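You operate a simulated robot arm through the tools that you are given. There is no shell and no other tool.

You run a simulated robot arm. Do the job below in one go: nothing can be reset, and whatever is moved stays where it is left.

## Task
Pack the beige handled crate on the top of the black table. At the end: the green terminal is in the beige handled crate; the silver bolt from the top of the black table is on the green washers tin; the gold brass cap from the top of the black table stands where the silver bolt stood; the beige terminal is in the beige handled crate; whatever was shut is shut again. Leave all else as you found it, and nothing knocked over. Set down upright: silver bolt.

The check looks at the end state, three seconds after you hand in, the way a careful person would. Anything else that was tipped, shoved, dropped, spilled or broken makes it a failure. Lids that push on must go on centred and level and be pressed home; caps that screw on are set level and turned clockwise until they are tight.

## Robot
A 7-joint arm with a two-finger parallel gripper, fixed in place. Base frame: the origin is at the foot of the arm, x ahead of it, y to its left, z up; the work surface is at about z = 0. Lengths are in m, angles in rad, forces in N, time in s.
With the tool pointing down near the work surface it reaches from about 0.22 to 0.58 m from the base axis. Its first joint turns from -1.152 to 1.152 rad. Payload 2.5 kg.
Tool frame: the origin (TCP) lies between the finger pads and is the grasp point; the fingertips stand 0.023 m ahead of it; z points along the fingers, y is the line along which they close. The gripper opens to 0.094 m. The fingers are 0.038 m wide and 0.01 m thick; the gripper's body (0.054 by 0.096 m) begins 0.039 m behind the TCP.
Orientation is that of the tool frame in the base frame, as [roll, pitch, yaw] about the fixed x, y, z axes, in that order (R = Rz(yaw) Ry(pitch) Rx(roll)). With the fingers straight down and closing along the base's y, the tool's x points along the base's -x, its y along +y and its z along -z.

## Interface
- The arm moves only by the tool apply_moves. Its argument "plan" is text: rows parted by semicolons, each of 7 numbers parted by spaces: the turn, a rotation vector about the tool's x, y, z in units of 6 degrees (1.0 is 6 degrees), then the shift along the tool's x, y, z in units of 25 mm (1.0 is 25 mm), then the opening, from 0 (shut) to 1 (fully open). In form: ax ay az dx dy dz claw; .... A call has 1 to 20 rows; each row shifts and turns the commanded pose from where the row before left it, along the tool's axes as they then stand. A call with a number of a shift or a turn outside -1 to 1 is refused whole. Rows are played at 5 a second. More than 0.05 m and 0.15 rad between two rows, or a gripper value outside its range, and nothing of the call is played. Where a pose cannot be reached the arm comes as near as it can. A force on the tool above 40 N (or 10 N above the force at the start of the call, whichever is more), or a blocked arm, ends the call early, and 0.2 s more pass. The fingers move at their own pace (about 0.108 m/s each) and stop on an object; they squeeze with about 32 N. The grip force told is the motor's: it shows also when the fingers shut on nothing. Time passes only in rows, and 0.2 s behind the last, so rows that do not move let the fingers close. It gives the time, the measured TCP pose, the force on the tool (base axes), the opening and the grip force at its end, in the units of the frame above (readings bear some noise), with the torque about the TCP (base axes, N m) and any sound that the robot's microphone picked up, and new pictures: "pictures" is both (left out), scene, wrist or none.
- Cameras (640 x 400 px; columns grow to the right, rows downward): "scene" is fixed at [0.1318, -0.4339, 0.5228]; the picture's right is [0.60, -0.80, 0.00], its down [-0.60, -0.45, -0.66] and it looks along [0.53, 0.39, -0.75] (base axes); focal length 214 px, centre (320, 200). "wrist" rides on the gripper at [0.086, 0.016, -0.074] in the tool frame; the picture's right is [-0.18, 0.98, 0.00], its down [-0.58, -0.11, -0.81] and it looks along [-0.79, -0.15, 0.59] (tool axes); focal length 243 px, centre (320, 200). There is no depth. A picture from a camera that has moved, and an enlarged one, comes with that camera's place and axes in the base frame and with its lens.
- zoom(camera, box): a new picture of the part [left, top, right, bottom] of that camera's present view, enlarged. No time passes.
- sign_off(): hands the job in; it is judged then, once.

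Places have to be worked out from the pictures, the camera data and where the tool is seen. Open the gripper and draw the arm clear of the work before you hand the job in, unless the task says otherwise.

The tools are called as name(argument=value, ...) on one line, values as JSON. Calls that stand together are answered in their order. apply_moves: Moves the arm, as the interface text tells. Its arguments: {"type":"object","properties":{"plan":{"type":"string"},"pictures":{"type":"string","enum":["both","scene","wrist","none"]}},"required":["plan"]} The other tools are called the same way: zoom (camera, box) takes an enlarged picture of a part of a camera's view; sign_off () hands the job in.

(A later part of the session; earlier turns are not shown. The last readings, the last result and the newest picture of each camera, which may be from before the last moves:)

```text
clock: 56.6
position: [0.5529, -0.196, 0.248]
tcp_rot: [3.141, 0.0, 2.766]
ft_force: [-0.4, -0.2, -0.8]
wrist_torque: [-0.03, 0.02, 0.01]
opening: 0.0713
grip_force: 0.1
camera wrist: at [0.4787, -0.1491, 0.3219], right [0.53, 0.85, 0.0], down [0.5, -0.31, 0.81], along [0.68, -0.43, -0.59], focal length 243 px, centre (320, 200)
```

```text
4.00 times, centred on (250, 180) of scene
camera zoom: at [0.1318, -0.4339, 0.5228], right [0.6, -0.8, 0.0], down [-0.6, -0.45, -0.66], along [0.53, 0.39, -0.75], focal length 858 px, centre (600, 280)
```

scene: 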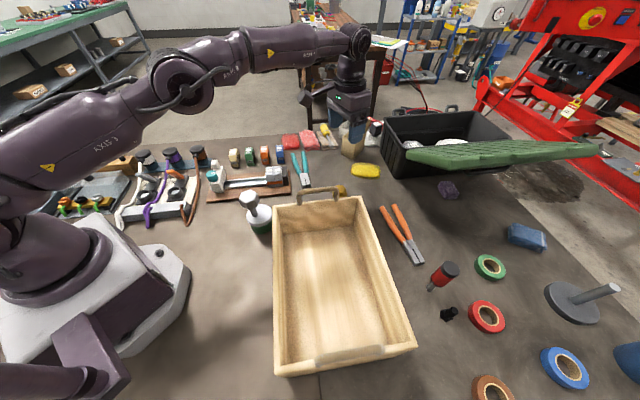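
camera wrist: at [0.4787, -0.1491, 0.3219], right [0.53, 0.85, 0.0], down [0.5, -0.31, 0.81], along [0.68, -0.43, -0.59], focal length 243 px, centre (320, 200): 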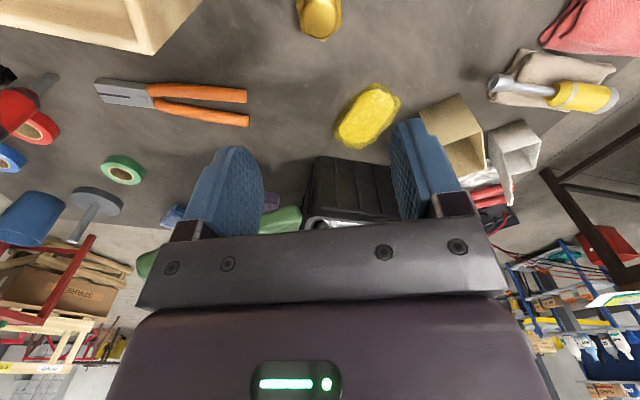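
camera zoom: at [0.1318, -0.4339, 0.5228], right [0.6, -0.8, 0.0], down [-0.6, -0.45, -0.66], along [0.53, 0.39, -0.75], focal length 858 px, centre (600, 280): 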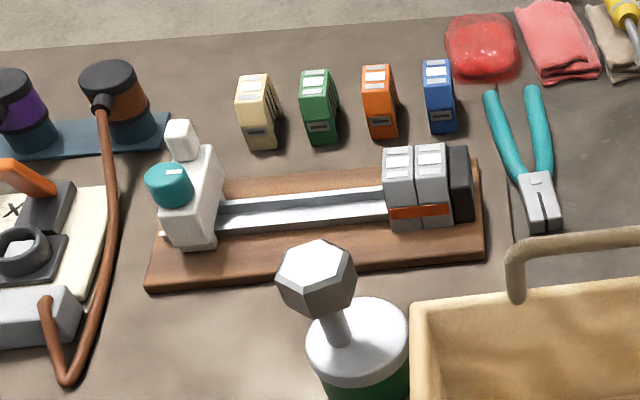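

Cap and bolt are both in place. Now the terminals: I pull in, rotate the tool so its closing axis lies along their thin axis (45° counter-clockwise), and go above the beige one.

apply_moves(plan="0 0 0 1 0 0 0.76; 0 0 0 1 0 0 0.76; 0 0 0 1 0 0 0.76; 0 0 -0.9236 0 0 0 0.76; 0 0 -0.9236 0 0 0 0.76; 0 0 -0.9236 0 0 0 0.76; 0 0 -0.9236 0 0 0 0.76; 0 0 -0.9236 0 0 0 0.76; 0 0 -0.9236 0 0 0 0.76; 0 0 -0.9236 0 0 0 0.76; 0 0 -0.9236 0 0 0 0.76; 0 0 -0.9236 0 0 0 0.76; 0 0 -0.9236 0 0 0 0.76; 0 0 -0.9236 0 0 0 0.76; 0 0 -0.9236 0 0 0 0.76; 0 0 0 0 0 0 0.76", pictures="none")

apply_moves(plan="0 0 0 -0.834 0.948 0.16 0.6; 0 0 0 -0.834 0.948 0.16 0.6; 0 0 0 -0.834 0.948 0.16 0.6; 0 0 0 -0.834 0.948 0.16 0.6; 0 0 0 -0.834 0.948 0.16 0.6; 0 0 0 -0.834 0.948 0.16 0.6; 0 0 0 -0.834 0.948 0.16 0.6; 0 0 0 -0.834 0.948 0.16 0.6; 0 0 0 -0.834 0.948 0.16 0.6; 0 0 0 -0.834 0.948 0.16 0.6; 0 0 0 -0.834 0.948 0.16 0.6; 0 0 0 -0.834 0.948 0.16 0.6; 0 0 0 0 0 0 0.6")

zoom(camera="wrist", box=[200, 0, 440, 150])

```text
clock: 60.0
position: [0.4814, -0.1681, 0.2484]
tcp_rot: [-3.14, 0.001, -2.354]
ft_force: [0.4, -0.3, 0.6]
wrist_torque: [0.04, -0.01, 0.01]
opening: 0.0713
grip_force: 0.0
```

```text
clock: 62.8
position: [0.4545, 0.2102, 0.2002]
tcp_rot: [-3.14, -0.001, -2.356]
ft_force: [-0.1, 0.5, -1.1]
wrist_torque: [0.01, -0.03, 0.0]
opening: 0.0568
grip_force: 0.1
camera wrist: at [0.3822, 0.16, 0.2741], right [-0.56, 0.83, 0.0], down [0.49, 0.33, 0.81], along [0.67, 0.45, -0.59], focal length 243 px, centre (320, 200)
```

scene: 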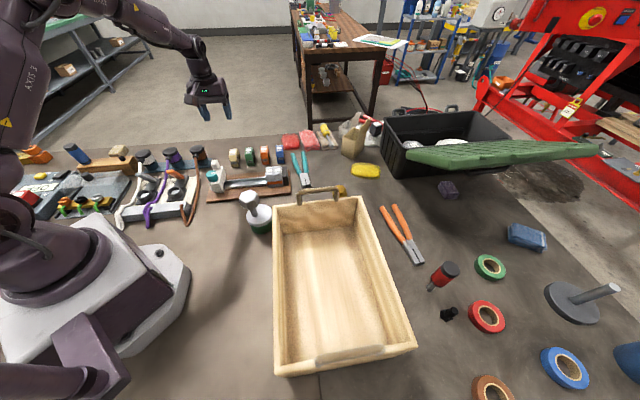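
wrist: 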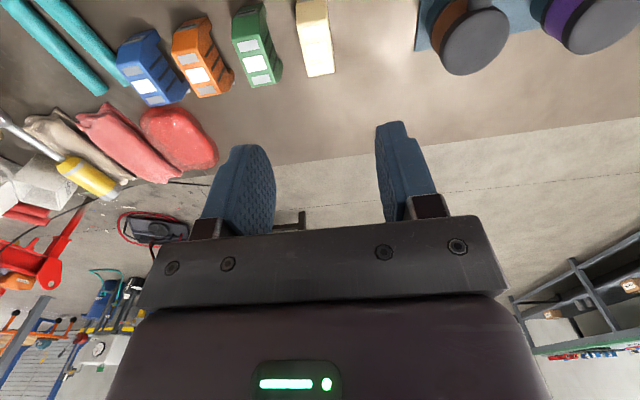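

```text
2.67 times, centred on (320, 75) of wrist
camera zoom: at [0.3822, 0.16, 0.2741], right [-0.56, 0.83, 0.0], down [0.49, 0.33, 0.81], along [0.67, 0.45, -0.59], focal length 647 px, centre (320, 533)
```

zoom: 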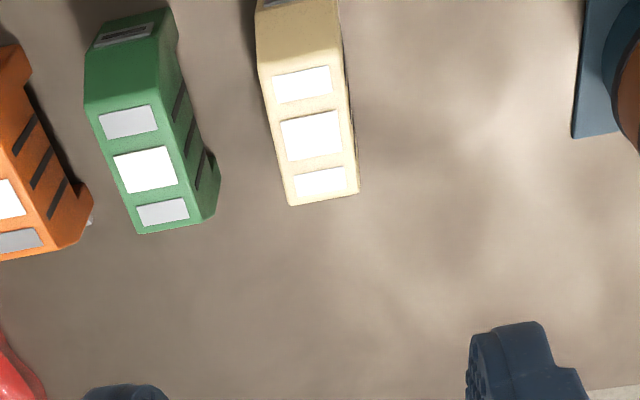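

The beige centre is confirmed at about (0.459, 0.209) with yaw 45°. I narrow the gripper to 44 mm, correct the position and come down to just above it.

apply_moves(plan="0 0 0 -0.076 -0.16 0 0.47; 0 0 0 0 0 0.95 0.47; 0 0 0 0 0 0.95 0.47; 0 0 0 0 0 0.95 0.47; 0 0 0 0 0 0.95 0.47; 0 0 0 0 0 0.8 0.47; 0 0 0 0 0 0 0.47")

zoom(camera="wrist", box=[200, 50, 440, 200])

zoom(camera="scene", box=[200, 120, 300, 180])

```text
clock: 64.4
position: [0.4607, 0.2077, 0.0843]
tcp_rot: [3.14, 0.001, -2.355]
ft_force: [-0.8, 0.4, 0.1]
wrist_torque: [-0.03, 0.0, -0.02]
opening: 0.0441
grip_force: 0.2
camera wrist: at [0.3887, 0.1574, 0.1578], right [-0.56, 0.83, 0.0], down [0.49, 0.33, 0.81], along [0.67, 0.46, -0.59], focal length 243 px, centre (320, 200)
```

scene: 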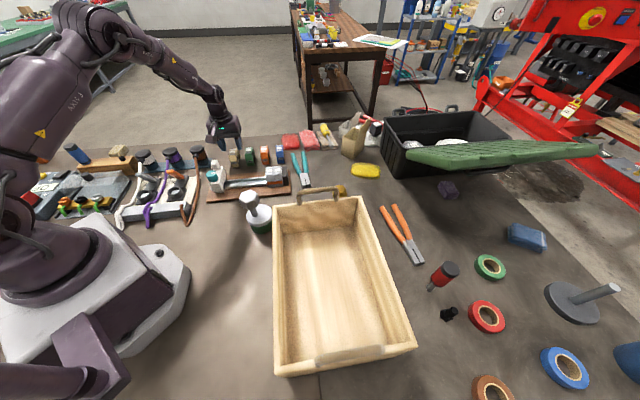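
wrist: 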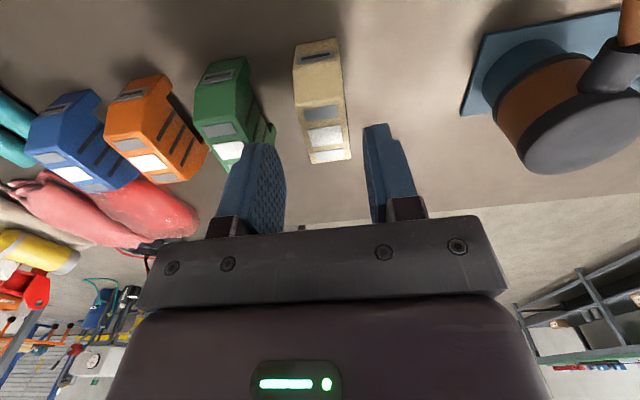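

```text
2.67 times, centred on (320, 125) of wrist
camera zoom: at [0.3887, 0.1574, 0.1578], right [-0.56, 0.83, 0.0], down [0.49, 0.33, 0.81], along [0.67, 0.46, -0.59], focal length 647 px, centre (320, 400)
```

zoom: 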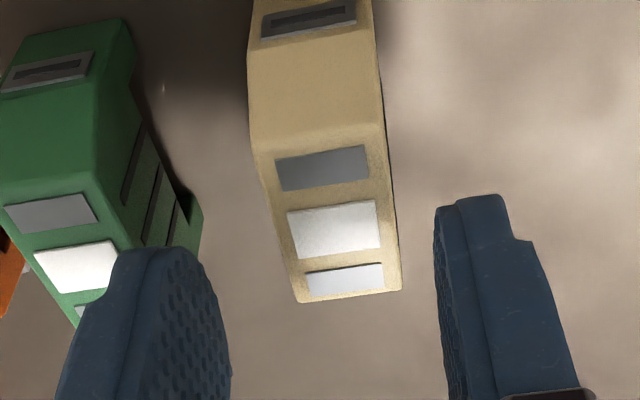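

```text
6.40 times, centred on (250, 150) of scene
camera zoom: at [0.1318, -0.4339, 0.5228], right [0.6, -0.8, 0.0], down [-0.6, -0.45, -0.66], along [0.53, 0.39, -0.75], focal length 1373 px, centre (768, 520)
```

zoom: 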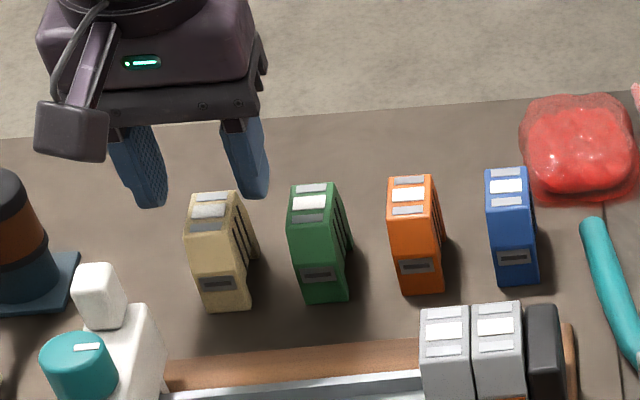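

Still well aligned, with a 3 mm correction toward +y. I go down around the beige terminal, close and lift.

apply_moves(plan="0 0 0 0 0.11 0 0.47; 0 0 0 0 0 0.5 0.47; 0 0 0 0 0 0.5 0.47; 0 0 0 0 0 0.5 0.47; 0 0 0 0 0 0.4 0.47; 0 0 0 0 0 0 0.47")

zoom(camera="wrist", box=[200, 80, 440, 230])

zoom(camera="scene", box=[200, 120, 300, 180])

```text
clock: 65.8
position: [0.4605, 0.2081, 0.036]
tcp_rot: [3.141, 0.001, -2.356]
ft_force: [-0.3, -0.4, -0.8]
wrist_torque: [0.0, 0.02, 0.03]
opening: 0.0441
grip_force: 0.0
camera wrist: at [0.3872, 0.1593, 0.1106], right [-0.56, 0.83, 0.0], down [0.49, 0.33, 0.81], along [0.67, 0.46, -0.59], focal length 243 px, centre (320, 200)
```

scene: 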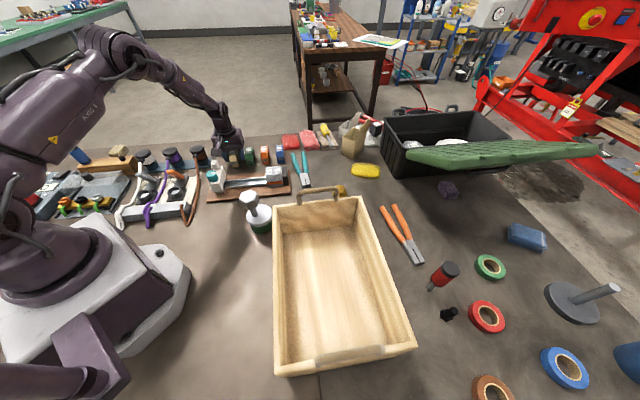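
wrist: 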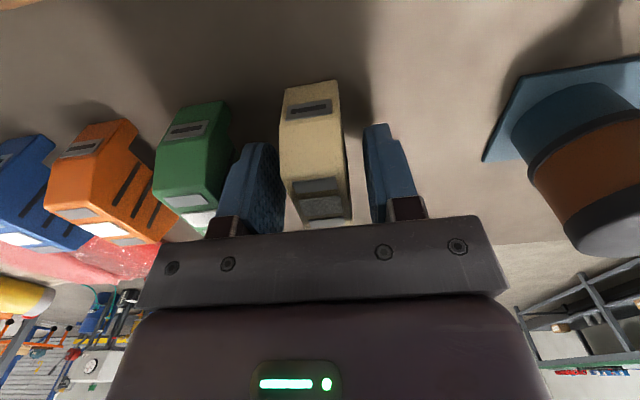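

```text
2.67 times, centred on (320, 155) of wrist
camera zoom: at [0.3872, 0.1593, 0.1106], right [-0.56, 0.83, 0.0], down [0.49, 0.33, 0.81], along [0.67, 0.46, -0.59], focal length 647 px, centre (320, 320)
```

zoom: 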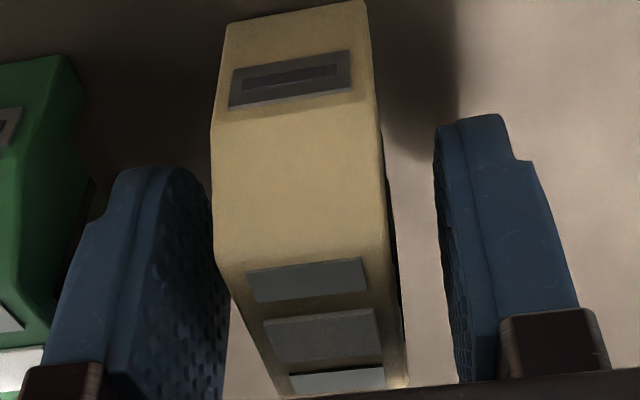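

```text
6.40 times, centred on (250, 150) of scene
camera zoom: at [0.1318, -0.4339, 0.5228], right [0.6, -0.8, 0.0], down [-0.6, -0.45, -0.66], along [0.53, 0.39, -0.75], focal length 1373 px, centre (768, 520)
```

zoom: 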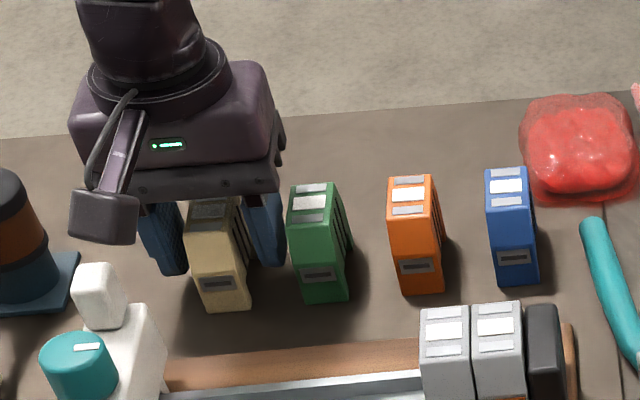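

The fingers straddle the beige terminal with clearance from the green one. I close.

apply_moves(plan="0 0 0 0 0 0 0.35; 0 0 0 0 0 0 0.25; 0 0 0 0 0 0 0.1; 0 0 0 0 0 0 0.05; 0 0 0 0 0 0 0.05", pictures="wrist")

zoom(camera="wrist", box=[200, 80, 440, 230])

```text
clock: 67.0
position: [0.4602, 0.2096, 0.0371]
tcp_rot: [-3.14, 0.0, -2.356]
ft_force: [-0.2, 0.2, -0.3]
wrist_torque: [0.01, 0.01, -0.01]
opening: 0.0258
grip_force: 31.9
camera wrist: at [0.3871, 0.1592, 0.1107], right [-0.56, 0.83, 0.0], down [0.49, 0.33, 0.81], along [0.67, 0.46, -0.59], focal length 243 px, centre (320, 200)
```

wrist: 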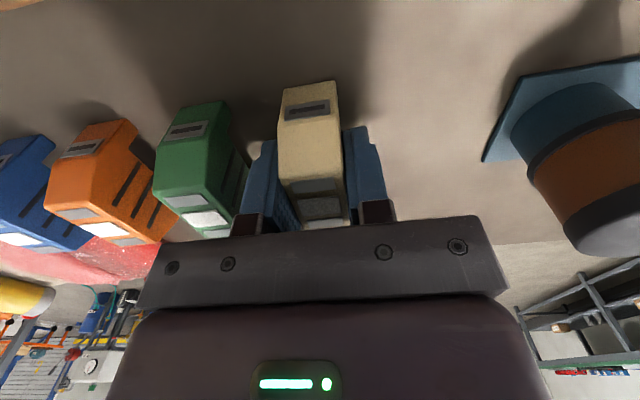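

```text
2.67 times, centred on (320, 155) of wrist
camera zoom: at [0.3871, 0.1592, 0.1107], right [-0.56, 0.83, 0.0], down [0.49, 0.33, 0.81], along [0.67, 0.46, -0.59], focal length 647 px, centre (320, 320)
```

zoom: 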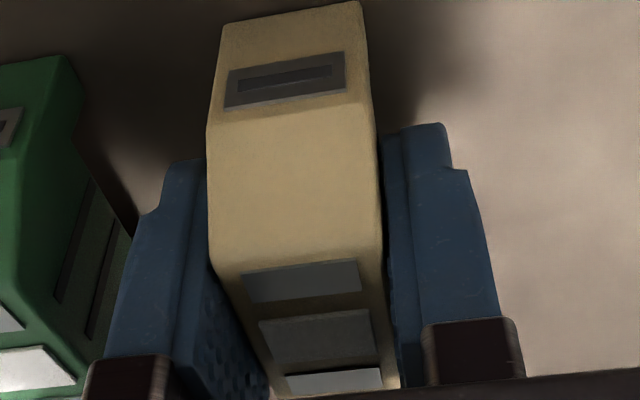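

Firm grip at 26 mm. I lift to about z = 0.25.

apply_moves(plan="0 0 0 0 0 -0.3 0.05; 0 0 0 0 0 -0.7 0.05; 0 0 0 0 0 -1 0.05; 0 0 0 0 0 -1 0.05; 0 0 0 0 0 -1 0.05; 0 0 0 0 0 -1 0.05; 0 0 0 0 0 -1 0.05; 0 0 0 0 0 -1 0.05; 0 0 0 0 0 -1 0.05; 0 0 0 0 0 -0.5 0.05; 0 0 0 0 0 0 0.05")

zoom(camera="scene", box=[170, 60, 290, 170])

```text
clock: 69.4
position: [0.4608, 0.2093, 0.2505]
tcp_rot: [3.141, -0.001, -2.356]
ft_force: [-0.5, 0.5, -0.7]
wrist_torque: [-0.03, -0.02, -0.01]
opening: 0.0254
grip_force: 31.9
camera wrist: at [0.3872, 0.16, 0.3238], right [-0.56, 0.83, 0.0], down [0.49, 0.33, 0.81], along [0.67, 0.46, -0.59], focal length 243 px, centre (320, 200)
```

scene: 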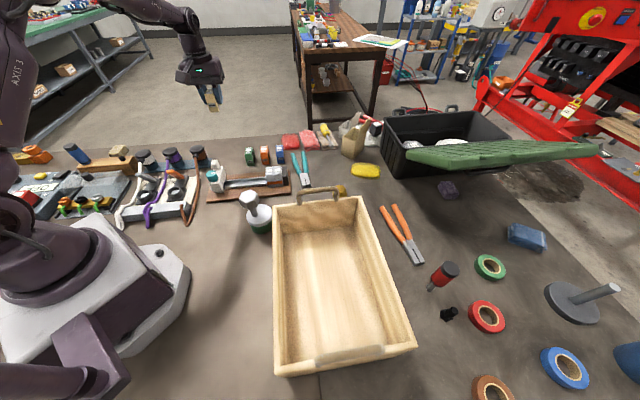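
wrist: 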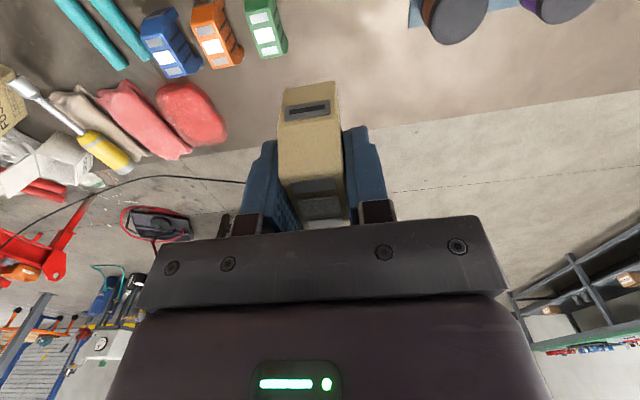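

```text
3.64 times, centred on (230, 115) of scene
camera zoom: at [0.1318, -0.4339, 0.5228], right [0.6, -0.8, 0.0], down [-0.6, -0.45, -0.66], along [0.53, 0.39, -0.75], focal length 780 px, centre (647, 509)
```

zoom: 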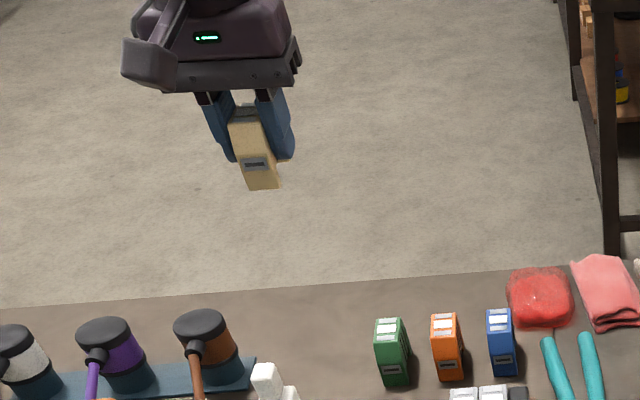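

The beige terminal is held. I carry it high across to above the far half of the crate.

apply_moves(plan="0 0 0 0.9836 -0.531 0 0.05; 0 0 0 0.9836 -0.531 0 0.05; 0 0 0 0.9836 -0.531 0 0.05; 0 0 0 0.9836 -0.531 0 0.05; 0 0 0 0.9836 -0.531 0 0.05; 0 0 0 0.9836 -0.531 0 0.05; 0 0 0 0.9836 -0.531 0 0.05; 0 0 0 0.9836 -0.531 0 0.05; 0 0 0 0.9836 -0.531 0 0.05; 0 0 0 0.9836 -0.531 0 0.05; 0 0 0 0.9836 -0.531 0 0.05; 0 0 0 0.9836 -0.531 0 0.05; 0 0 0 0.9836 -0.531 0 0.05; 0 0 0 0.9836 -0.531 0 0.05; 0 0 0 0.9836 -0.531 0 0.05; 0 0 0 0.9836 -0.531 0 0.05; 0 0 0 0.9836 -0.531 0 0.05; 0 0 0 0.9836 -0.531 0 0.05; 0 0 0 0 0 0 0.05")

```text
clock: 73.4
position: [0.3163, -0.2738, 0.2484]
tcp_rot: [-3.141, -0.001, -2.357]
ft_force: [0.2, 0.0, -0.3]
wrist_torque: [0.0, 0.01, -0.01]
opening: 0.0258
grip_force: 31.5
camera wrist: at [0.2434, -0.3238, 0.3226], right [-0.56, 0.83, 0.0], down [0.49, 0.33, 0.81], along [0.67, 0.46, -0.59], focal length 243 px, centre (320, 200)
```

scene: 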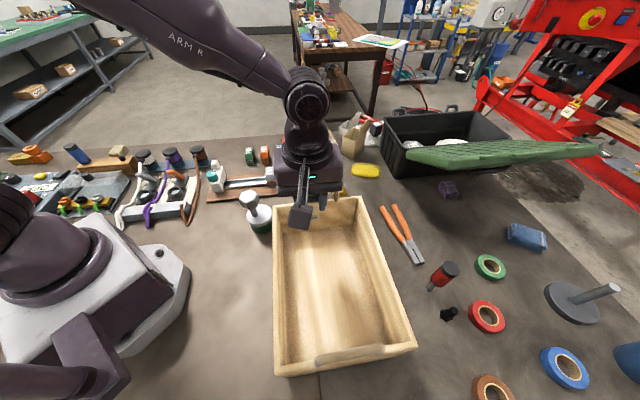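
wrist: 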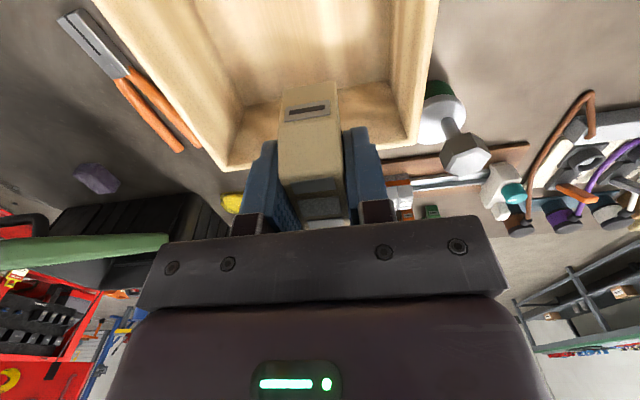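

The crate corners check out: far edge at (0.330, -0.147)–(0.477, -0.298). I shift 2 cm away from the far handle and come down partway.

apply_moves(plan="0 0 0 0.8 0 0 0.05; 0 0 0 0 0 0.9 0.05; 0 0 0 0 0 0.9 0.05; 0 0 0 0 0 0.9 0.05; 0 0 0 0 0 0.9 0.05; 0 0 0 0 0 0.5 0.05; 0 0 0 0 0 0 0.05")

zoom(camera="scene", box=[230, 140, 430, 280])

```text
clock: 75.0
position: [0.3025, -0.2862, 0.1469]
tcp_rot: [-3.141, -0.001, -2.357]
ft_force: [0.1, 0.0, -1.0]
wrist_torque: [0.01, 0.01, -0.01]
opening: 0.0256
grip_force: 31.6
camera wrist: at [0.2293, -0.3365, 0.2198], right [-0.56, 0.83, 0.0], down [0.49, 0.33, 0.81], along [0.67, 0.46, -0.59], focal length 243 px, centre (320, 200)
```

scene: 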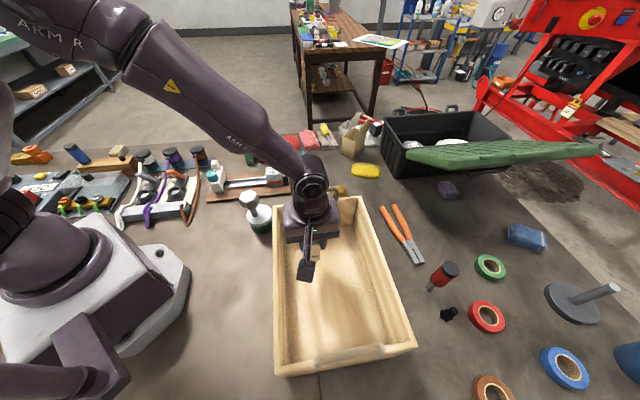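
wrist: 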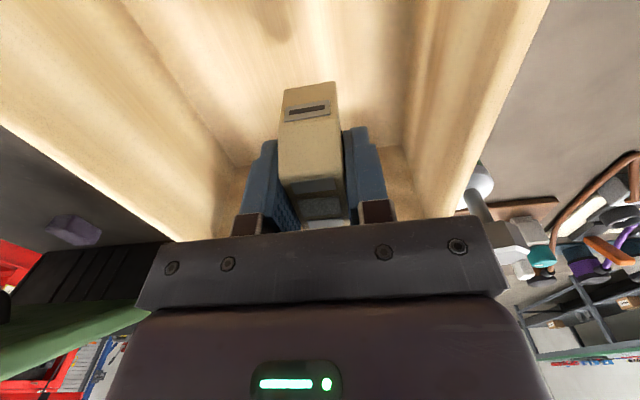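

```text
2.86 times, centred on (330, 210) of scene
camera zoom: at [0.1318, -0.4339, 0.5228], right [0.6, -0.8, 0.0], down [-0.6, -0.45, -0.66], along [0.53, 0.39, -0.75], focal length 613 px, centre (291, 171)
```

zoom: 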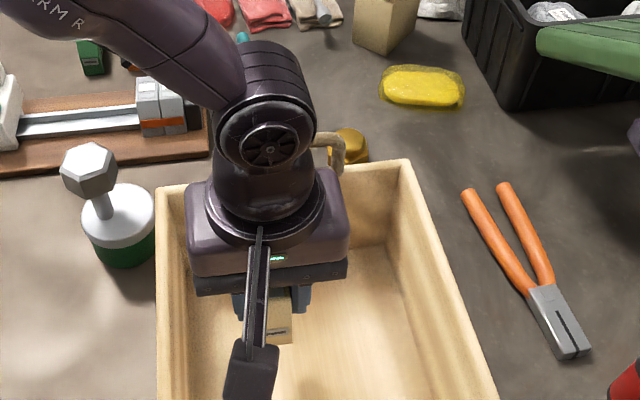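

Clear of the walls so far. I continue down to about z = 0.075 and recheck.

apply_moves(plan="0 0 0 0 0 0.6 0.05; 0 0 0 0 0 0.6 0.05; 0 0 0 0 0 0.6 0.05; 0 0 0 0 0 0.6 0.05; 0 0 0 0 0 0.45 0.05; 0 0 0 0 0 0 0.05")

zoom(camera="scene", box=[230, 140, 430, 280])

```text
clock: 76.4
position: [0.3024, -0.2868, 0.0759]
tcp_rot: [3.141, -0.001, -2.357]
ft_force: [0.0, -0.4, -1.0]
wrist_torque: [-0.03, -0.02, -0.02]
opening: 0.0256
grip_force: 31.7
camera wrist: at [0.229, -0.3364, 0.1496], right [-0.56, 0.83, 0.0], down [0.49, 0.33, 0.81], along [0.67, 0.45, -0.59], focal length 243 px, centre (320, 200)
```

scene: 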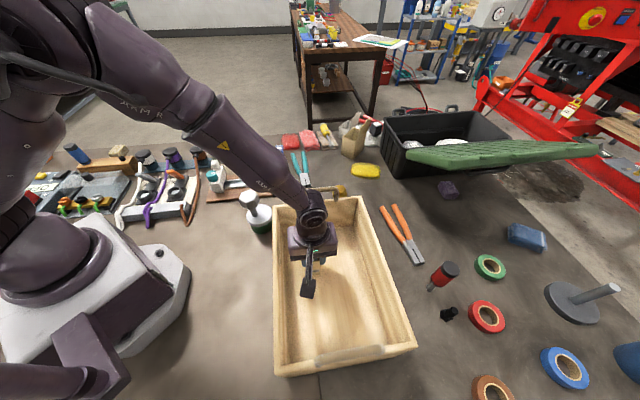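
wrist: 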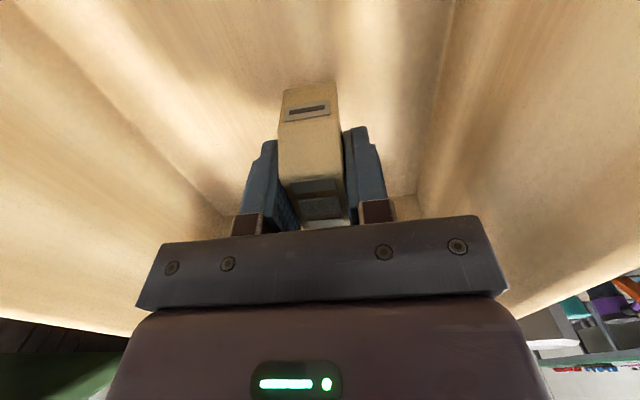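

```text
2.86 times, centred on (330, 210) of scene
camera zoom: at [0.1318, -0.4339, 0.5228], right [0.6, -0.8, 0.0], down [-0.6, -0.45, -0.66], along [0.53, 0.39, -0.75], focal length 613 px, centre (291, 171)
```

zoom: 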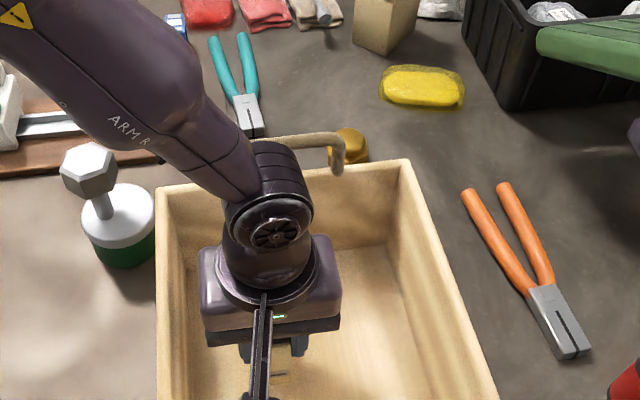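

All clear. I lower to about 0.052, then probe for the floor.

apply_moves(plan="0 0 0 0 0 0.4 0.05; 0 0 0 0 0 0.4 0.05; 0 0 0 0 0 0.15 0.05; 0 0 0 0 0 0 0.05", pictures="none")

apply_moves(plan="0 0 0 0 0 0.06 0.05; 0 0 0 0 0 0.04 0.05; 0 0 0 0 0 0 0.05", pictures="none")

```text
clock: 77.4
position: [0.302, -0.2886, 0.051]
tcp_rot: [3.141, -0.001, -2.356]
ft_force: [-0.9, -1.0, 0.0]
wrist_torque: [-0.03, -0.01, 0.02]
opening: 0.0254
grip_force: 31.6
```

```text
clock: 78.2
position: [0.3013, -0.2878, 0.0492]
tcp_rot: [-3.14, -0.001, -2.356]
ft_force: [0.2, 0.7, -0.8]
wrist_torque: [-0.02, 0.02, 0.0]
opening: 0.0256
grip_force: 32.3
```

apply_moves(plan="0 0 0 0 0 0.05 0.05; 0 0 0 0 0 0.03 0.05; 0 0 0 0 0 0 0.05", pictures="none")

```text
clock: 79.0
position: [0.3015, -0.2867, 0.047]
tcp_rot: [-3.141, 0.001, -2.358]
ft_force: [-1.1, 0.5, 1.7]
wrist_torque: [0.04, 0.0, 0.05]
opening: 0.0255
grip_force: 31.9
```

apply_moves(plan="0 0 0 0 0 0.025 0.05; 0 0 0 0 0 0 0.05; 0 0 0 0 0 0 0.05", pictures="wrist")

```text
clock: 79.8
position: [0.3013, -0.287, 0.0463]
tcp_rot: [-3.14, -0.001, -2.356]
ft_force: [-3.6, 1.1, 14.4]
wrist_torque: [0.12, 0.07, -0.03]
opening: 0.0253
grip_force: 31.8
camera wrist: at [0.2288, -0.3364, 0.1205], right [-0.56, 0.83, 0.0], down [0.49, 0.33, 0.81], along [0.67, 0.45, -0.59], focal length 243 px, centre (320, 200)
```

wrist: 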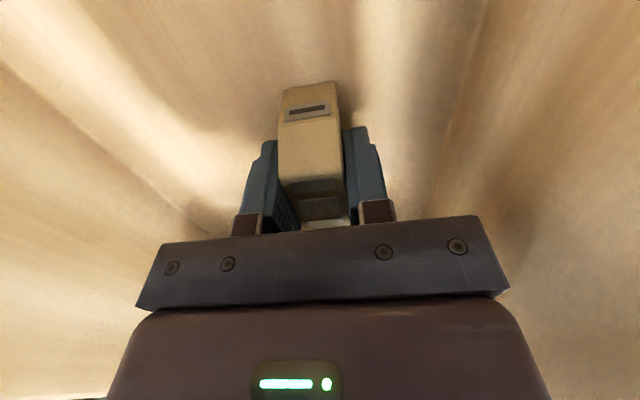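

There's floor contact at TCP z ≈ 0.0465. I ease off slightly and release gradually.

apply_moves(plan="0 0 0 0 0 -0.015 0.05; 0 0 0 0 0 0 0.05; 0 0 0 0 0 0 0.28; 0 0 0 0 0 0 0.3; 0 0 0 0 0 0 0.33; 0 0 0 0 0 0 0.37; 0 0 0 0 0 0 0.42; 0 0 0 0 0 0 0.47; 0 0 0 0 0 0 0.47", pictures="wrist")

```text
clock: 81.8
position: [0.3015, -0.2865, 0.0471]
tcp_rot: [-3.141, 0.001, -2.355]
ft_force: [0.6, 0.0, 0.0]
wrist_torque: [-0.08, -0.01, 0.0]
opening: 0.0442
grip_force: 0.2
camera wrist: at [0.2288, -0.3362, 0.1204], right [-0.56, 0.83, 0.0], down [0.49, 0.33, 0.81], along [0.67, 0.46, -0.59], focal length 243 px, centre (320, 200)
```

wrist: 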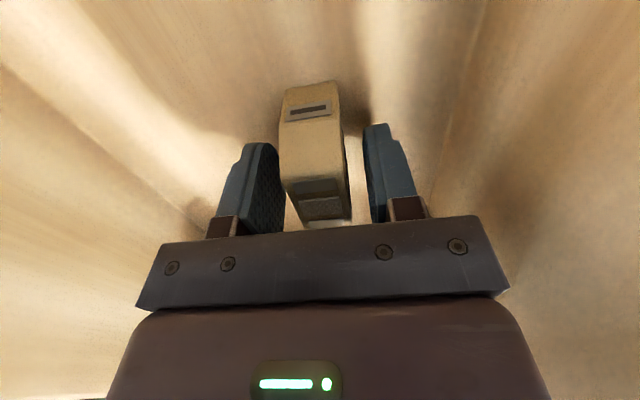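

The beige terminal stands free in the crate. I rise straight up to z ≈ 0.25.

apply_moves(plan="0 0 0 0 0 -0.3 0.47; 0 0 0 0 0 -0.7 0.47; 0 0 0 0 0 -1 0.47; 0 0 0 0 0 -1 0.47; 0 0 0 0 0 -1 0.47; 0 0 0 0 0 -1 0.47; 0 0 0 0 0 -1 0.47; 0 0 0 0 0 -1 0.47; 0 0 0 0 0 -1 0.47; 0 0 0 0 0 -0.1 0.47; 0 0 0 0 0 0 0.47")

```text
clock: 84.2
position: [0.3014, -0.2868, 0.2488]
tcp_rot: [-3.141, 0.001, -2.355]
ft_force: [0.3, 0.7, 0.3]
wrist_torque: [-0.03, -0.01, 0.01]
opening: 0.0442
grip_force: 0.0
camera wrist: at [0.2298, -0.3365, 0.3233], right [-0.56, 0.83, 0.0], down [0.49, 0.33, 0.81], along [0.67, 0.46, -0.59], focal length 243 px, centre (320, 200)
```

scene: 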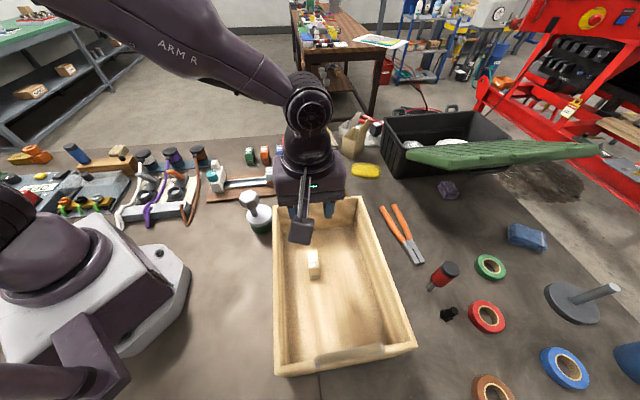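
wrist: 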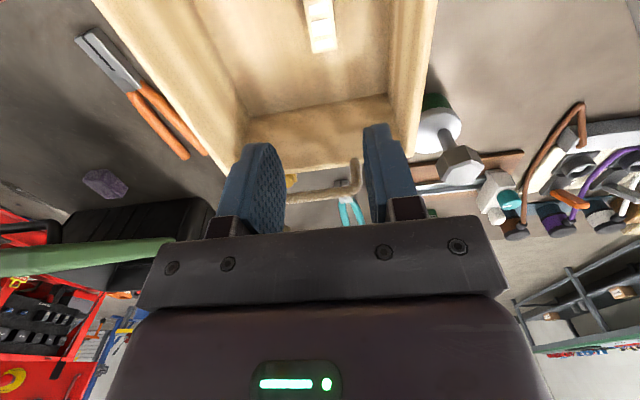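

The beige terminal is upright in the crate. I go back for the green one at about (0.497, 0.170), staying high.

apply_moves(plan="0 0 0 -0.971 0.389 0 0.47; 0 0 0 -0.971 0.389 0 0.47; 0 0 0 -0.971 0.389 0 0.47; 0 0 0 -0.971 0.389 0 0.47; 0 0 0 -0.971 0.389 0 0.47; 0 0 0 -0.971 0.389 0 0.47; 0 0 0 -0.971 0.389 0.1 0.47; 0 0 0 -0.971 0.389 0.15 0.47; 0 0 0 -0.971 0.389 0.15 0.47; 0 0 0 -0.971 0.389 0.15 0.47; 0 0 0 -0.971 0.389 0.15 0.47; 0 0 0 -0.971 0.389 0.15 0.47; 0 0 0 -0.971 0.389 0.15 0.47; 0 0 0 -0.971 0.389 0.15 0.47; 0 0 0 -0.971 0.389 0.15 0.47; 0 0 0 -0.971 0.389 0.15 0.47; 0 0 0 -0.971 0.389 0.15 0.47; 0 0 0 -0.971 0.389 0.15 0.47; 0 0 0 -0.971 0.389 0.15 0.47; 0 0 0 0 0 0 0.47")

zoom(camera="wrist", box=[200, 0, 440, 150])

```text
clock: 88.4
position: [0.4963, 0.1696, 0.2027]
tcp_rot: [3.141, -0.001, -2.356]
ft_force: [0.1, -0.6, -0.4]
wrist_torque: [0.0, 0.0, -0.02]
opening: 0.0444
grip_force: 0.1
camera wrist: at [0.4231, 0.1206, 0.2763], right [-0.56, 0.83, 0.0], down [0.49, 0.33, 0.81], along [0.67, 0.45, -0.59], focal length 243 px, centre (320, 200)
```

scene: 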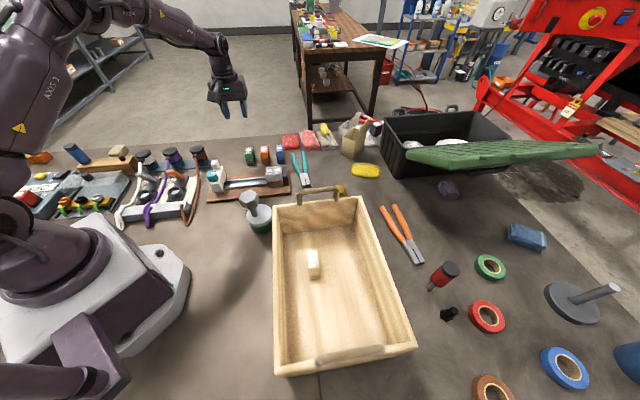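
wrist: 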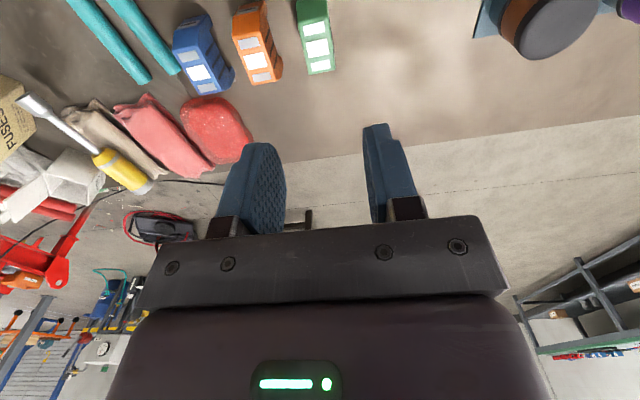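

```text
2.67 times, centred on (320, 75) of wrist
camera zoom: at [0.4231, 0.1206, 0.2763], right [-0.56, 0.83, 0.0], down [0.49, 0.33, 0.81], along [0.67, 0.45, -0.59], focal length 647 px, centre (320, 533)
```

zoom: 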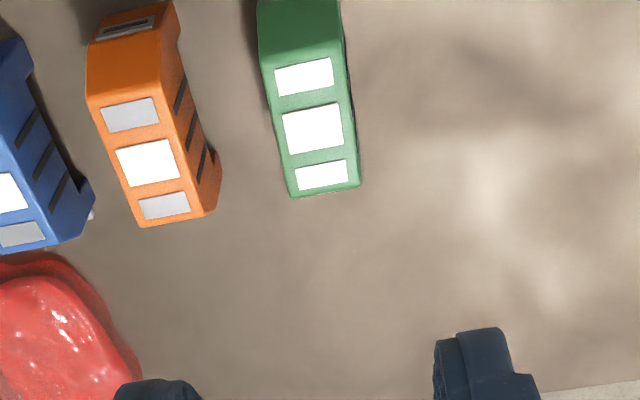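

The green centre is about (0.499, 0.1696), nearly under the TCP. I make a small correction and come down to just above it.

apply_moves(plan="0 0 0 -0.08 -0.05 0 0.47; 0 0 0 0 0 0.95 0.47; 0 0 0 0 0 0.95 0.47; 0 0 0 0 0 0.95 0.47; 0 0 0 0 0 0.95 0.47; 0 0 0 0 0 0.9 0.47; 0 0 0 0 0 0 0.47", pictures="wrist")

zoom(camera="wrist", box=[200, 50, 440, 200])

```text
clock: 90.0
position: [0.4988, 0.1694, 0.0829]
tcp_rot: [3.141, -0.001, -2.356]
ft_force: [-0.2, -0.4, 0.4]
wrist_torque: [0.0, -0.01, -0.01]
opening: 0.0442
grip_force: 0.1
camera wrist: at [0.4263, 0.1206, 0.1575], right [-0.56, 0.83, 0.0], down [0.49, 0.33, 0.81], along [0.67, 0.46, -0.59], focal length 243 px, centre (320, 200)
```

wrist: 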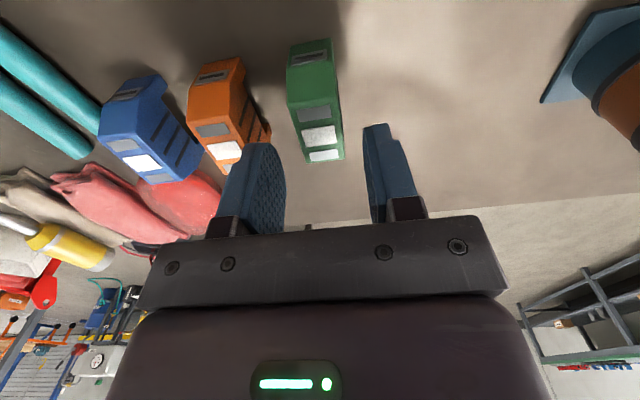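

```text
2.67 times, centred on (320, 125) of wrist
camera zoom: at [0.4263, 0.1206, 0.1575], right [-0.56, 0.83, 0.0], down [0.49, 0.33, 0.81], along [0.67, 0.46, -0.59], focal length 647 px, centre (320, 400)
```

zoom: 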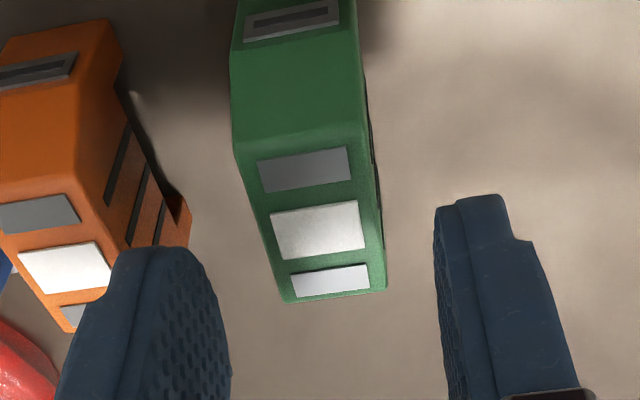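

Well centred between the fingers. I come down to grasp height.

apply_moves(plan="0 0 0 0 -0.03 0 0.47; 0 0 0 0 0 0.5 0.47; 0 0 0 0 0 0.5 0.47; 0 0 0 0 0 0.5 0.47; 0 0 0 0 0 0.38 0.47; 0 0 0 0 0 0 0.47")

zoom(camera="wrist", box=[200, 80, 440, 230])

zoom(camera="scene", box=[210, 120, 310, 180])

```text
clock: 91.4
position: [0.5003, 0.1697, 0.0363]
tcp_rot: [3.141, -0.001, -2.356]
ft_force: [0.3, -0.1, -0.4]
wrist_torque: [0.0, -0.03, -0.02]
opening: 0.0444
grip_force: 0.1
camera wrist: at [0.4271, 0.1206, 0.1102], right [-0.56, 0.83, 0.0], down [0.49, 0.33, 0.81], along [0.67, 0.46, -0.59], focal length 243 px, centre (320, 200)
```

scene: 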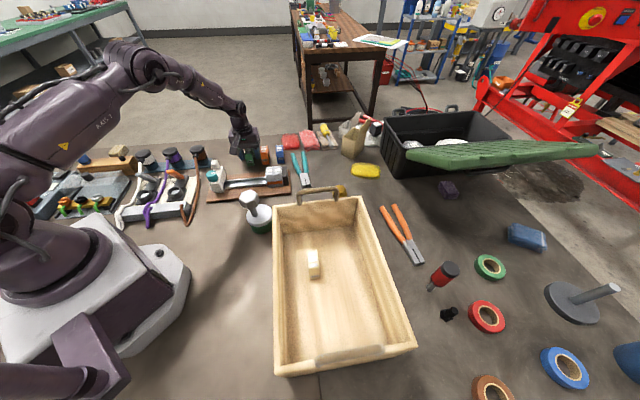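
wrist: 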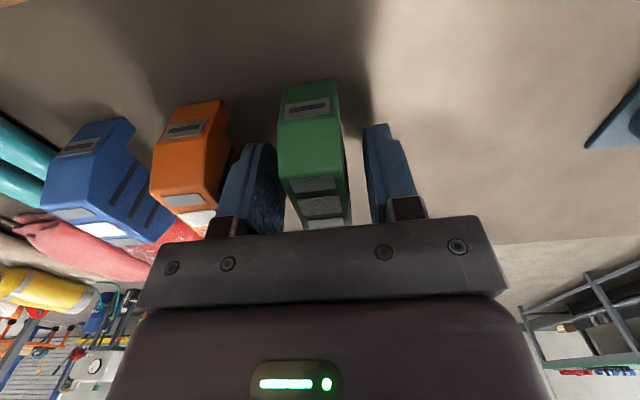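

```text
2.67 times, centred on (320, 155) of wrist
camera zoom: at [0.4271, 0.1206, 0.1102], right [-0.56, 0.83, 0.0], down [0.49, 0.33, 0.81], along [0.67, 0.46, -0.59], focal length 647 px, centre (320, 320)
```

zoom: 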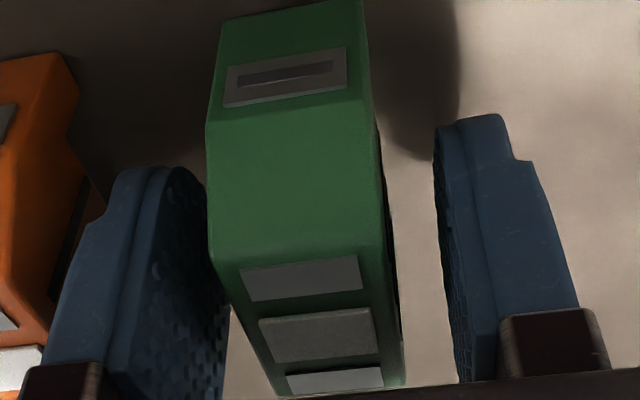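

```text
6.40 times, centred on (260, 150) of scene
camera zoom: at [0.1318, -0.4339, 0.5228], right [0.6, -0.8, 0.0], down [-0.6, -0.45, -0.66], along [0.53, 0.39, -0.75], focal length 1373 px, centre (704, 520)
```

zoom: 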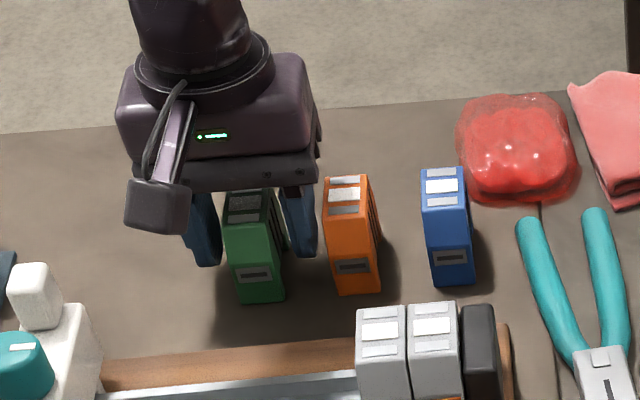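

The fingers straddle green and clear orange. I close and lift.

apply_moves(plan="0 0 0 0 0 0 0.35; 0 0 0 0 0 0 0.25; 0 0 0 0 0 0 0.1; 0 0 0 0 0 0 0.05; 0 0 0 0 0 0 0.05; 0 0 0 0 0 -0.3 0.05; 0 0 0 0 0 -0.7 0.05; 0 0 0 0 0 -1 0.05; 0 0 0 0 0 -1 0.05; 0 0 0 0 0 -1 0.05; 0 0 0 0 0 -1 0.05; 0 0 0 0 0 -1 0.05; 0 0 0 0 0 -1 0.05; 0 0 0 0 0 -1 0.05; 0 0 0 0 0 -0.5 0.05; 0 0 0 0 0 0 0.05")

```text
clock: 94.8
position: [0.5017, 0.1689, 0.2494]
tcp_rot: [-3.141, -0.001, -2.356]
ft_force: [-0.1, 0.5, -0.1]
wrist_torque: [0.0, 0.0, 0.02]
opening: 0.0258
grip_force: 32.0
camera wrist: at [0.4281, 0.1202, 0.3234], right [-0.56, 0.83, 0.0], down [0.49, 0.33, 0.81], along [0.67, 0.46, -0.59], focal length 243 px, centre (320, 200)
```

scene: 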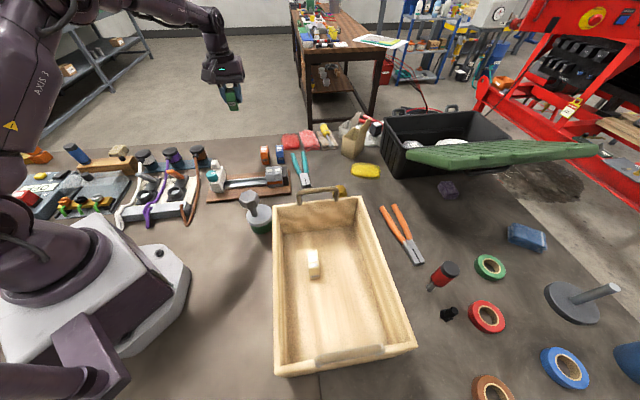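
wrist: 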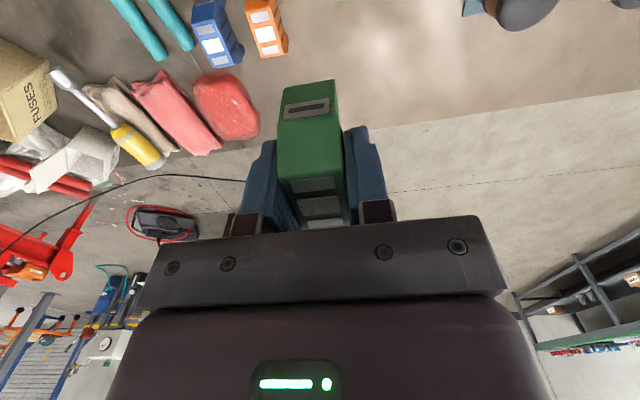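

Green is held. I carry it to the crate, to a spot about 58 mm beside the beige one.

apply_moves(plan="0 0 0 0.976 -0.5025 0 0.05; 0 0 0 0.976 -0.5025 0 0.05; 0 0 0 0.976 -0.5025 0 0.05; 0 0 0 0.976 -0.5025 0 0.05; 0 0 0 0.976 -0.5025 0 0.05; 0 0 0 0.976 -0.5025 0 0.05; 0 0 0 0.976 -0.5025 0 0.05; 0 0 0 0.976 -0.5025 0 0.05; 0 0 0 0.976 -0.5025 0 0.05; 0 0 0 0.976 -0.5025 0 0.05; 0 0 0 0.976 -0.5025 0 0.05; 0 0 0 0.976 -0.5025 0 0.05; 0 0 0 0.976 -0.5025 0 0.05; 0 0 0 0.976 -0.5025 0 0.05; 0 0 0 0.976 -0.5025 0 0.05; 0 0 0 0.976 -0.5025 0 0.05; 0 0 0 0.976 -0.5025 0 0.05; 0 0 0 0.976 -0.5025 0 0.05; 0 0 0 0.976 -0.5025 0 0.05; 0 0 0 0 0 0 0.05")

```text
clock: 99.0
position: [0.3423, -0.3281, 0.248]
tcp_rot: [-3.14, -0.002, -2.356]
ft_force: [-0.7, 0.1, -0.1]
wrist_torque: [0.01, 0.03, -0.05]
opening: 0.0254
grip_force: 32.2
camera wrist: at [0.2695, -0.3782, 0.3214], right [-0.56, 0.83, 0.0], down [0.49, 0.33, 0.81], along [0.67, 0.46, -0.59], focal length 243 px, centre (320, 200)
```

scene: 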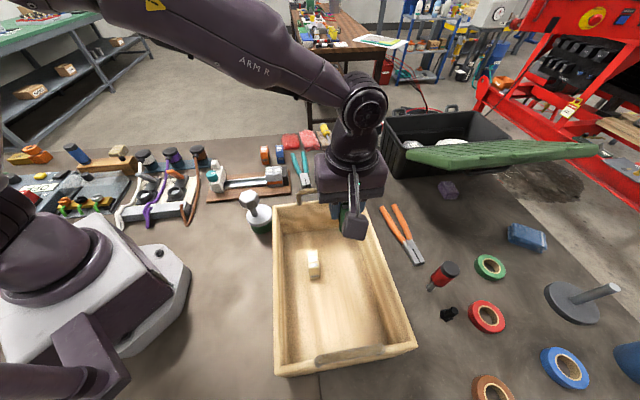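
wrist: 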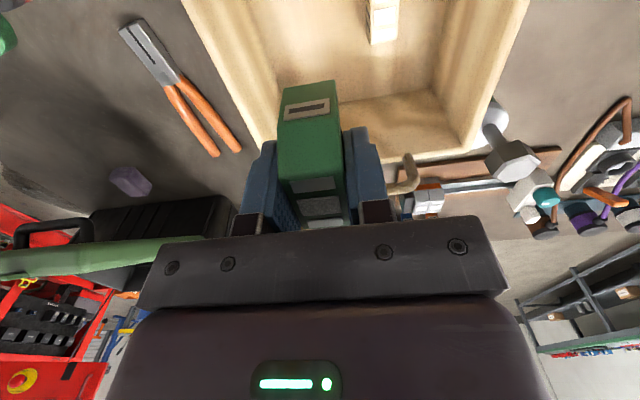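

I zoom to check the crate's near wall relative to where the hand will go.

zoom(camera="wrist", box=[160, 0, 400, 150])

zoom(camera="scene", box=[250, 170, 430, 300])

```text
2.67 times, centred on (280, 75) of wrist
camera zoom: at [0.2695, -0.3782, 0.3214], right [-0.56, 0.83, 0.0], down [0.49, 0.33, 0.81], along [0.67, 0.46, -0.59], focal length 647 px, centre (427, 533)
```

zoom: 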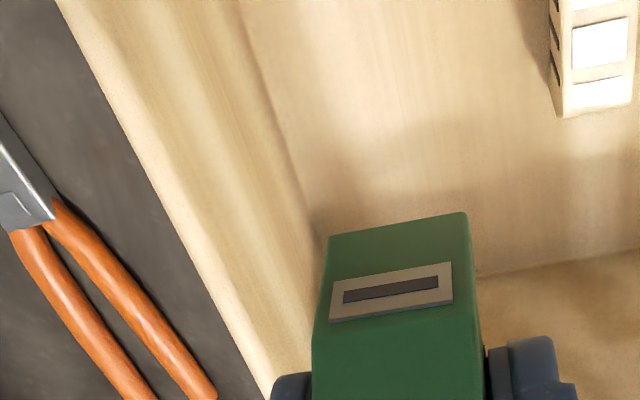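

```text
3.08 times, centred on (340, 235) of scene
camera zoom: at [0.1318, -0.4339, 0.5228], right [0.6, -0.8, 0.0], down [-0.6, -0.45, -0.66], along [0.53, 0.39, -0.75], focal length 660 px, centre (258, 92)
```

zoom: 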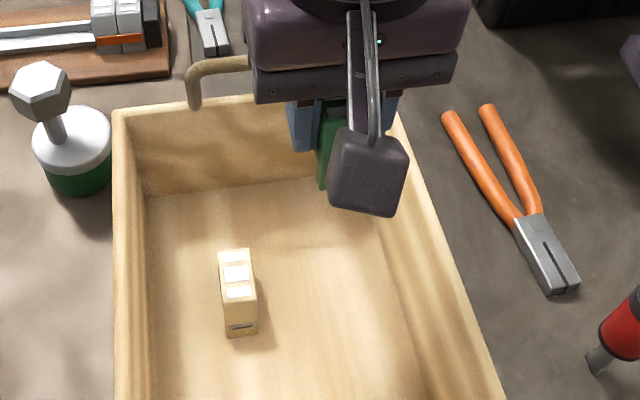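

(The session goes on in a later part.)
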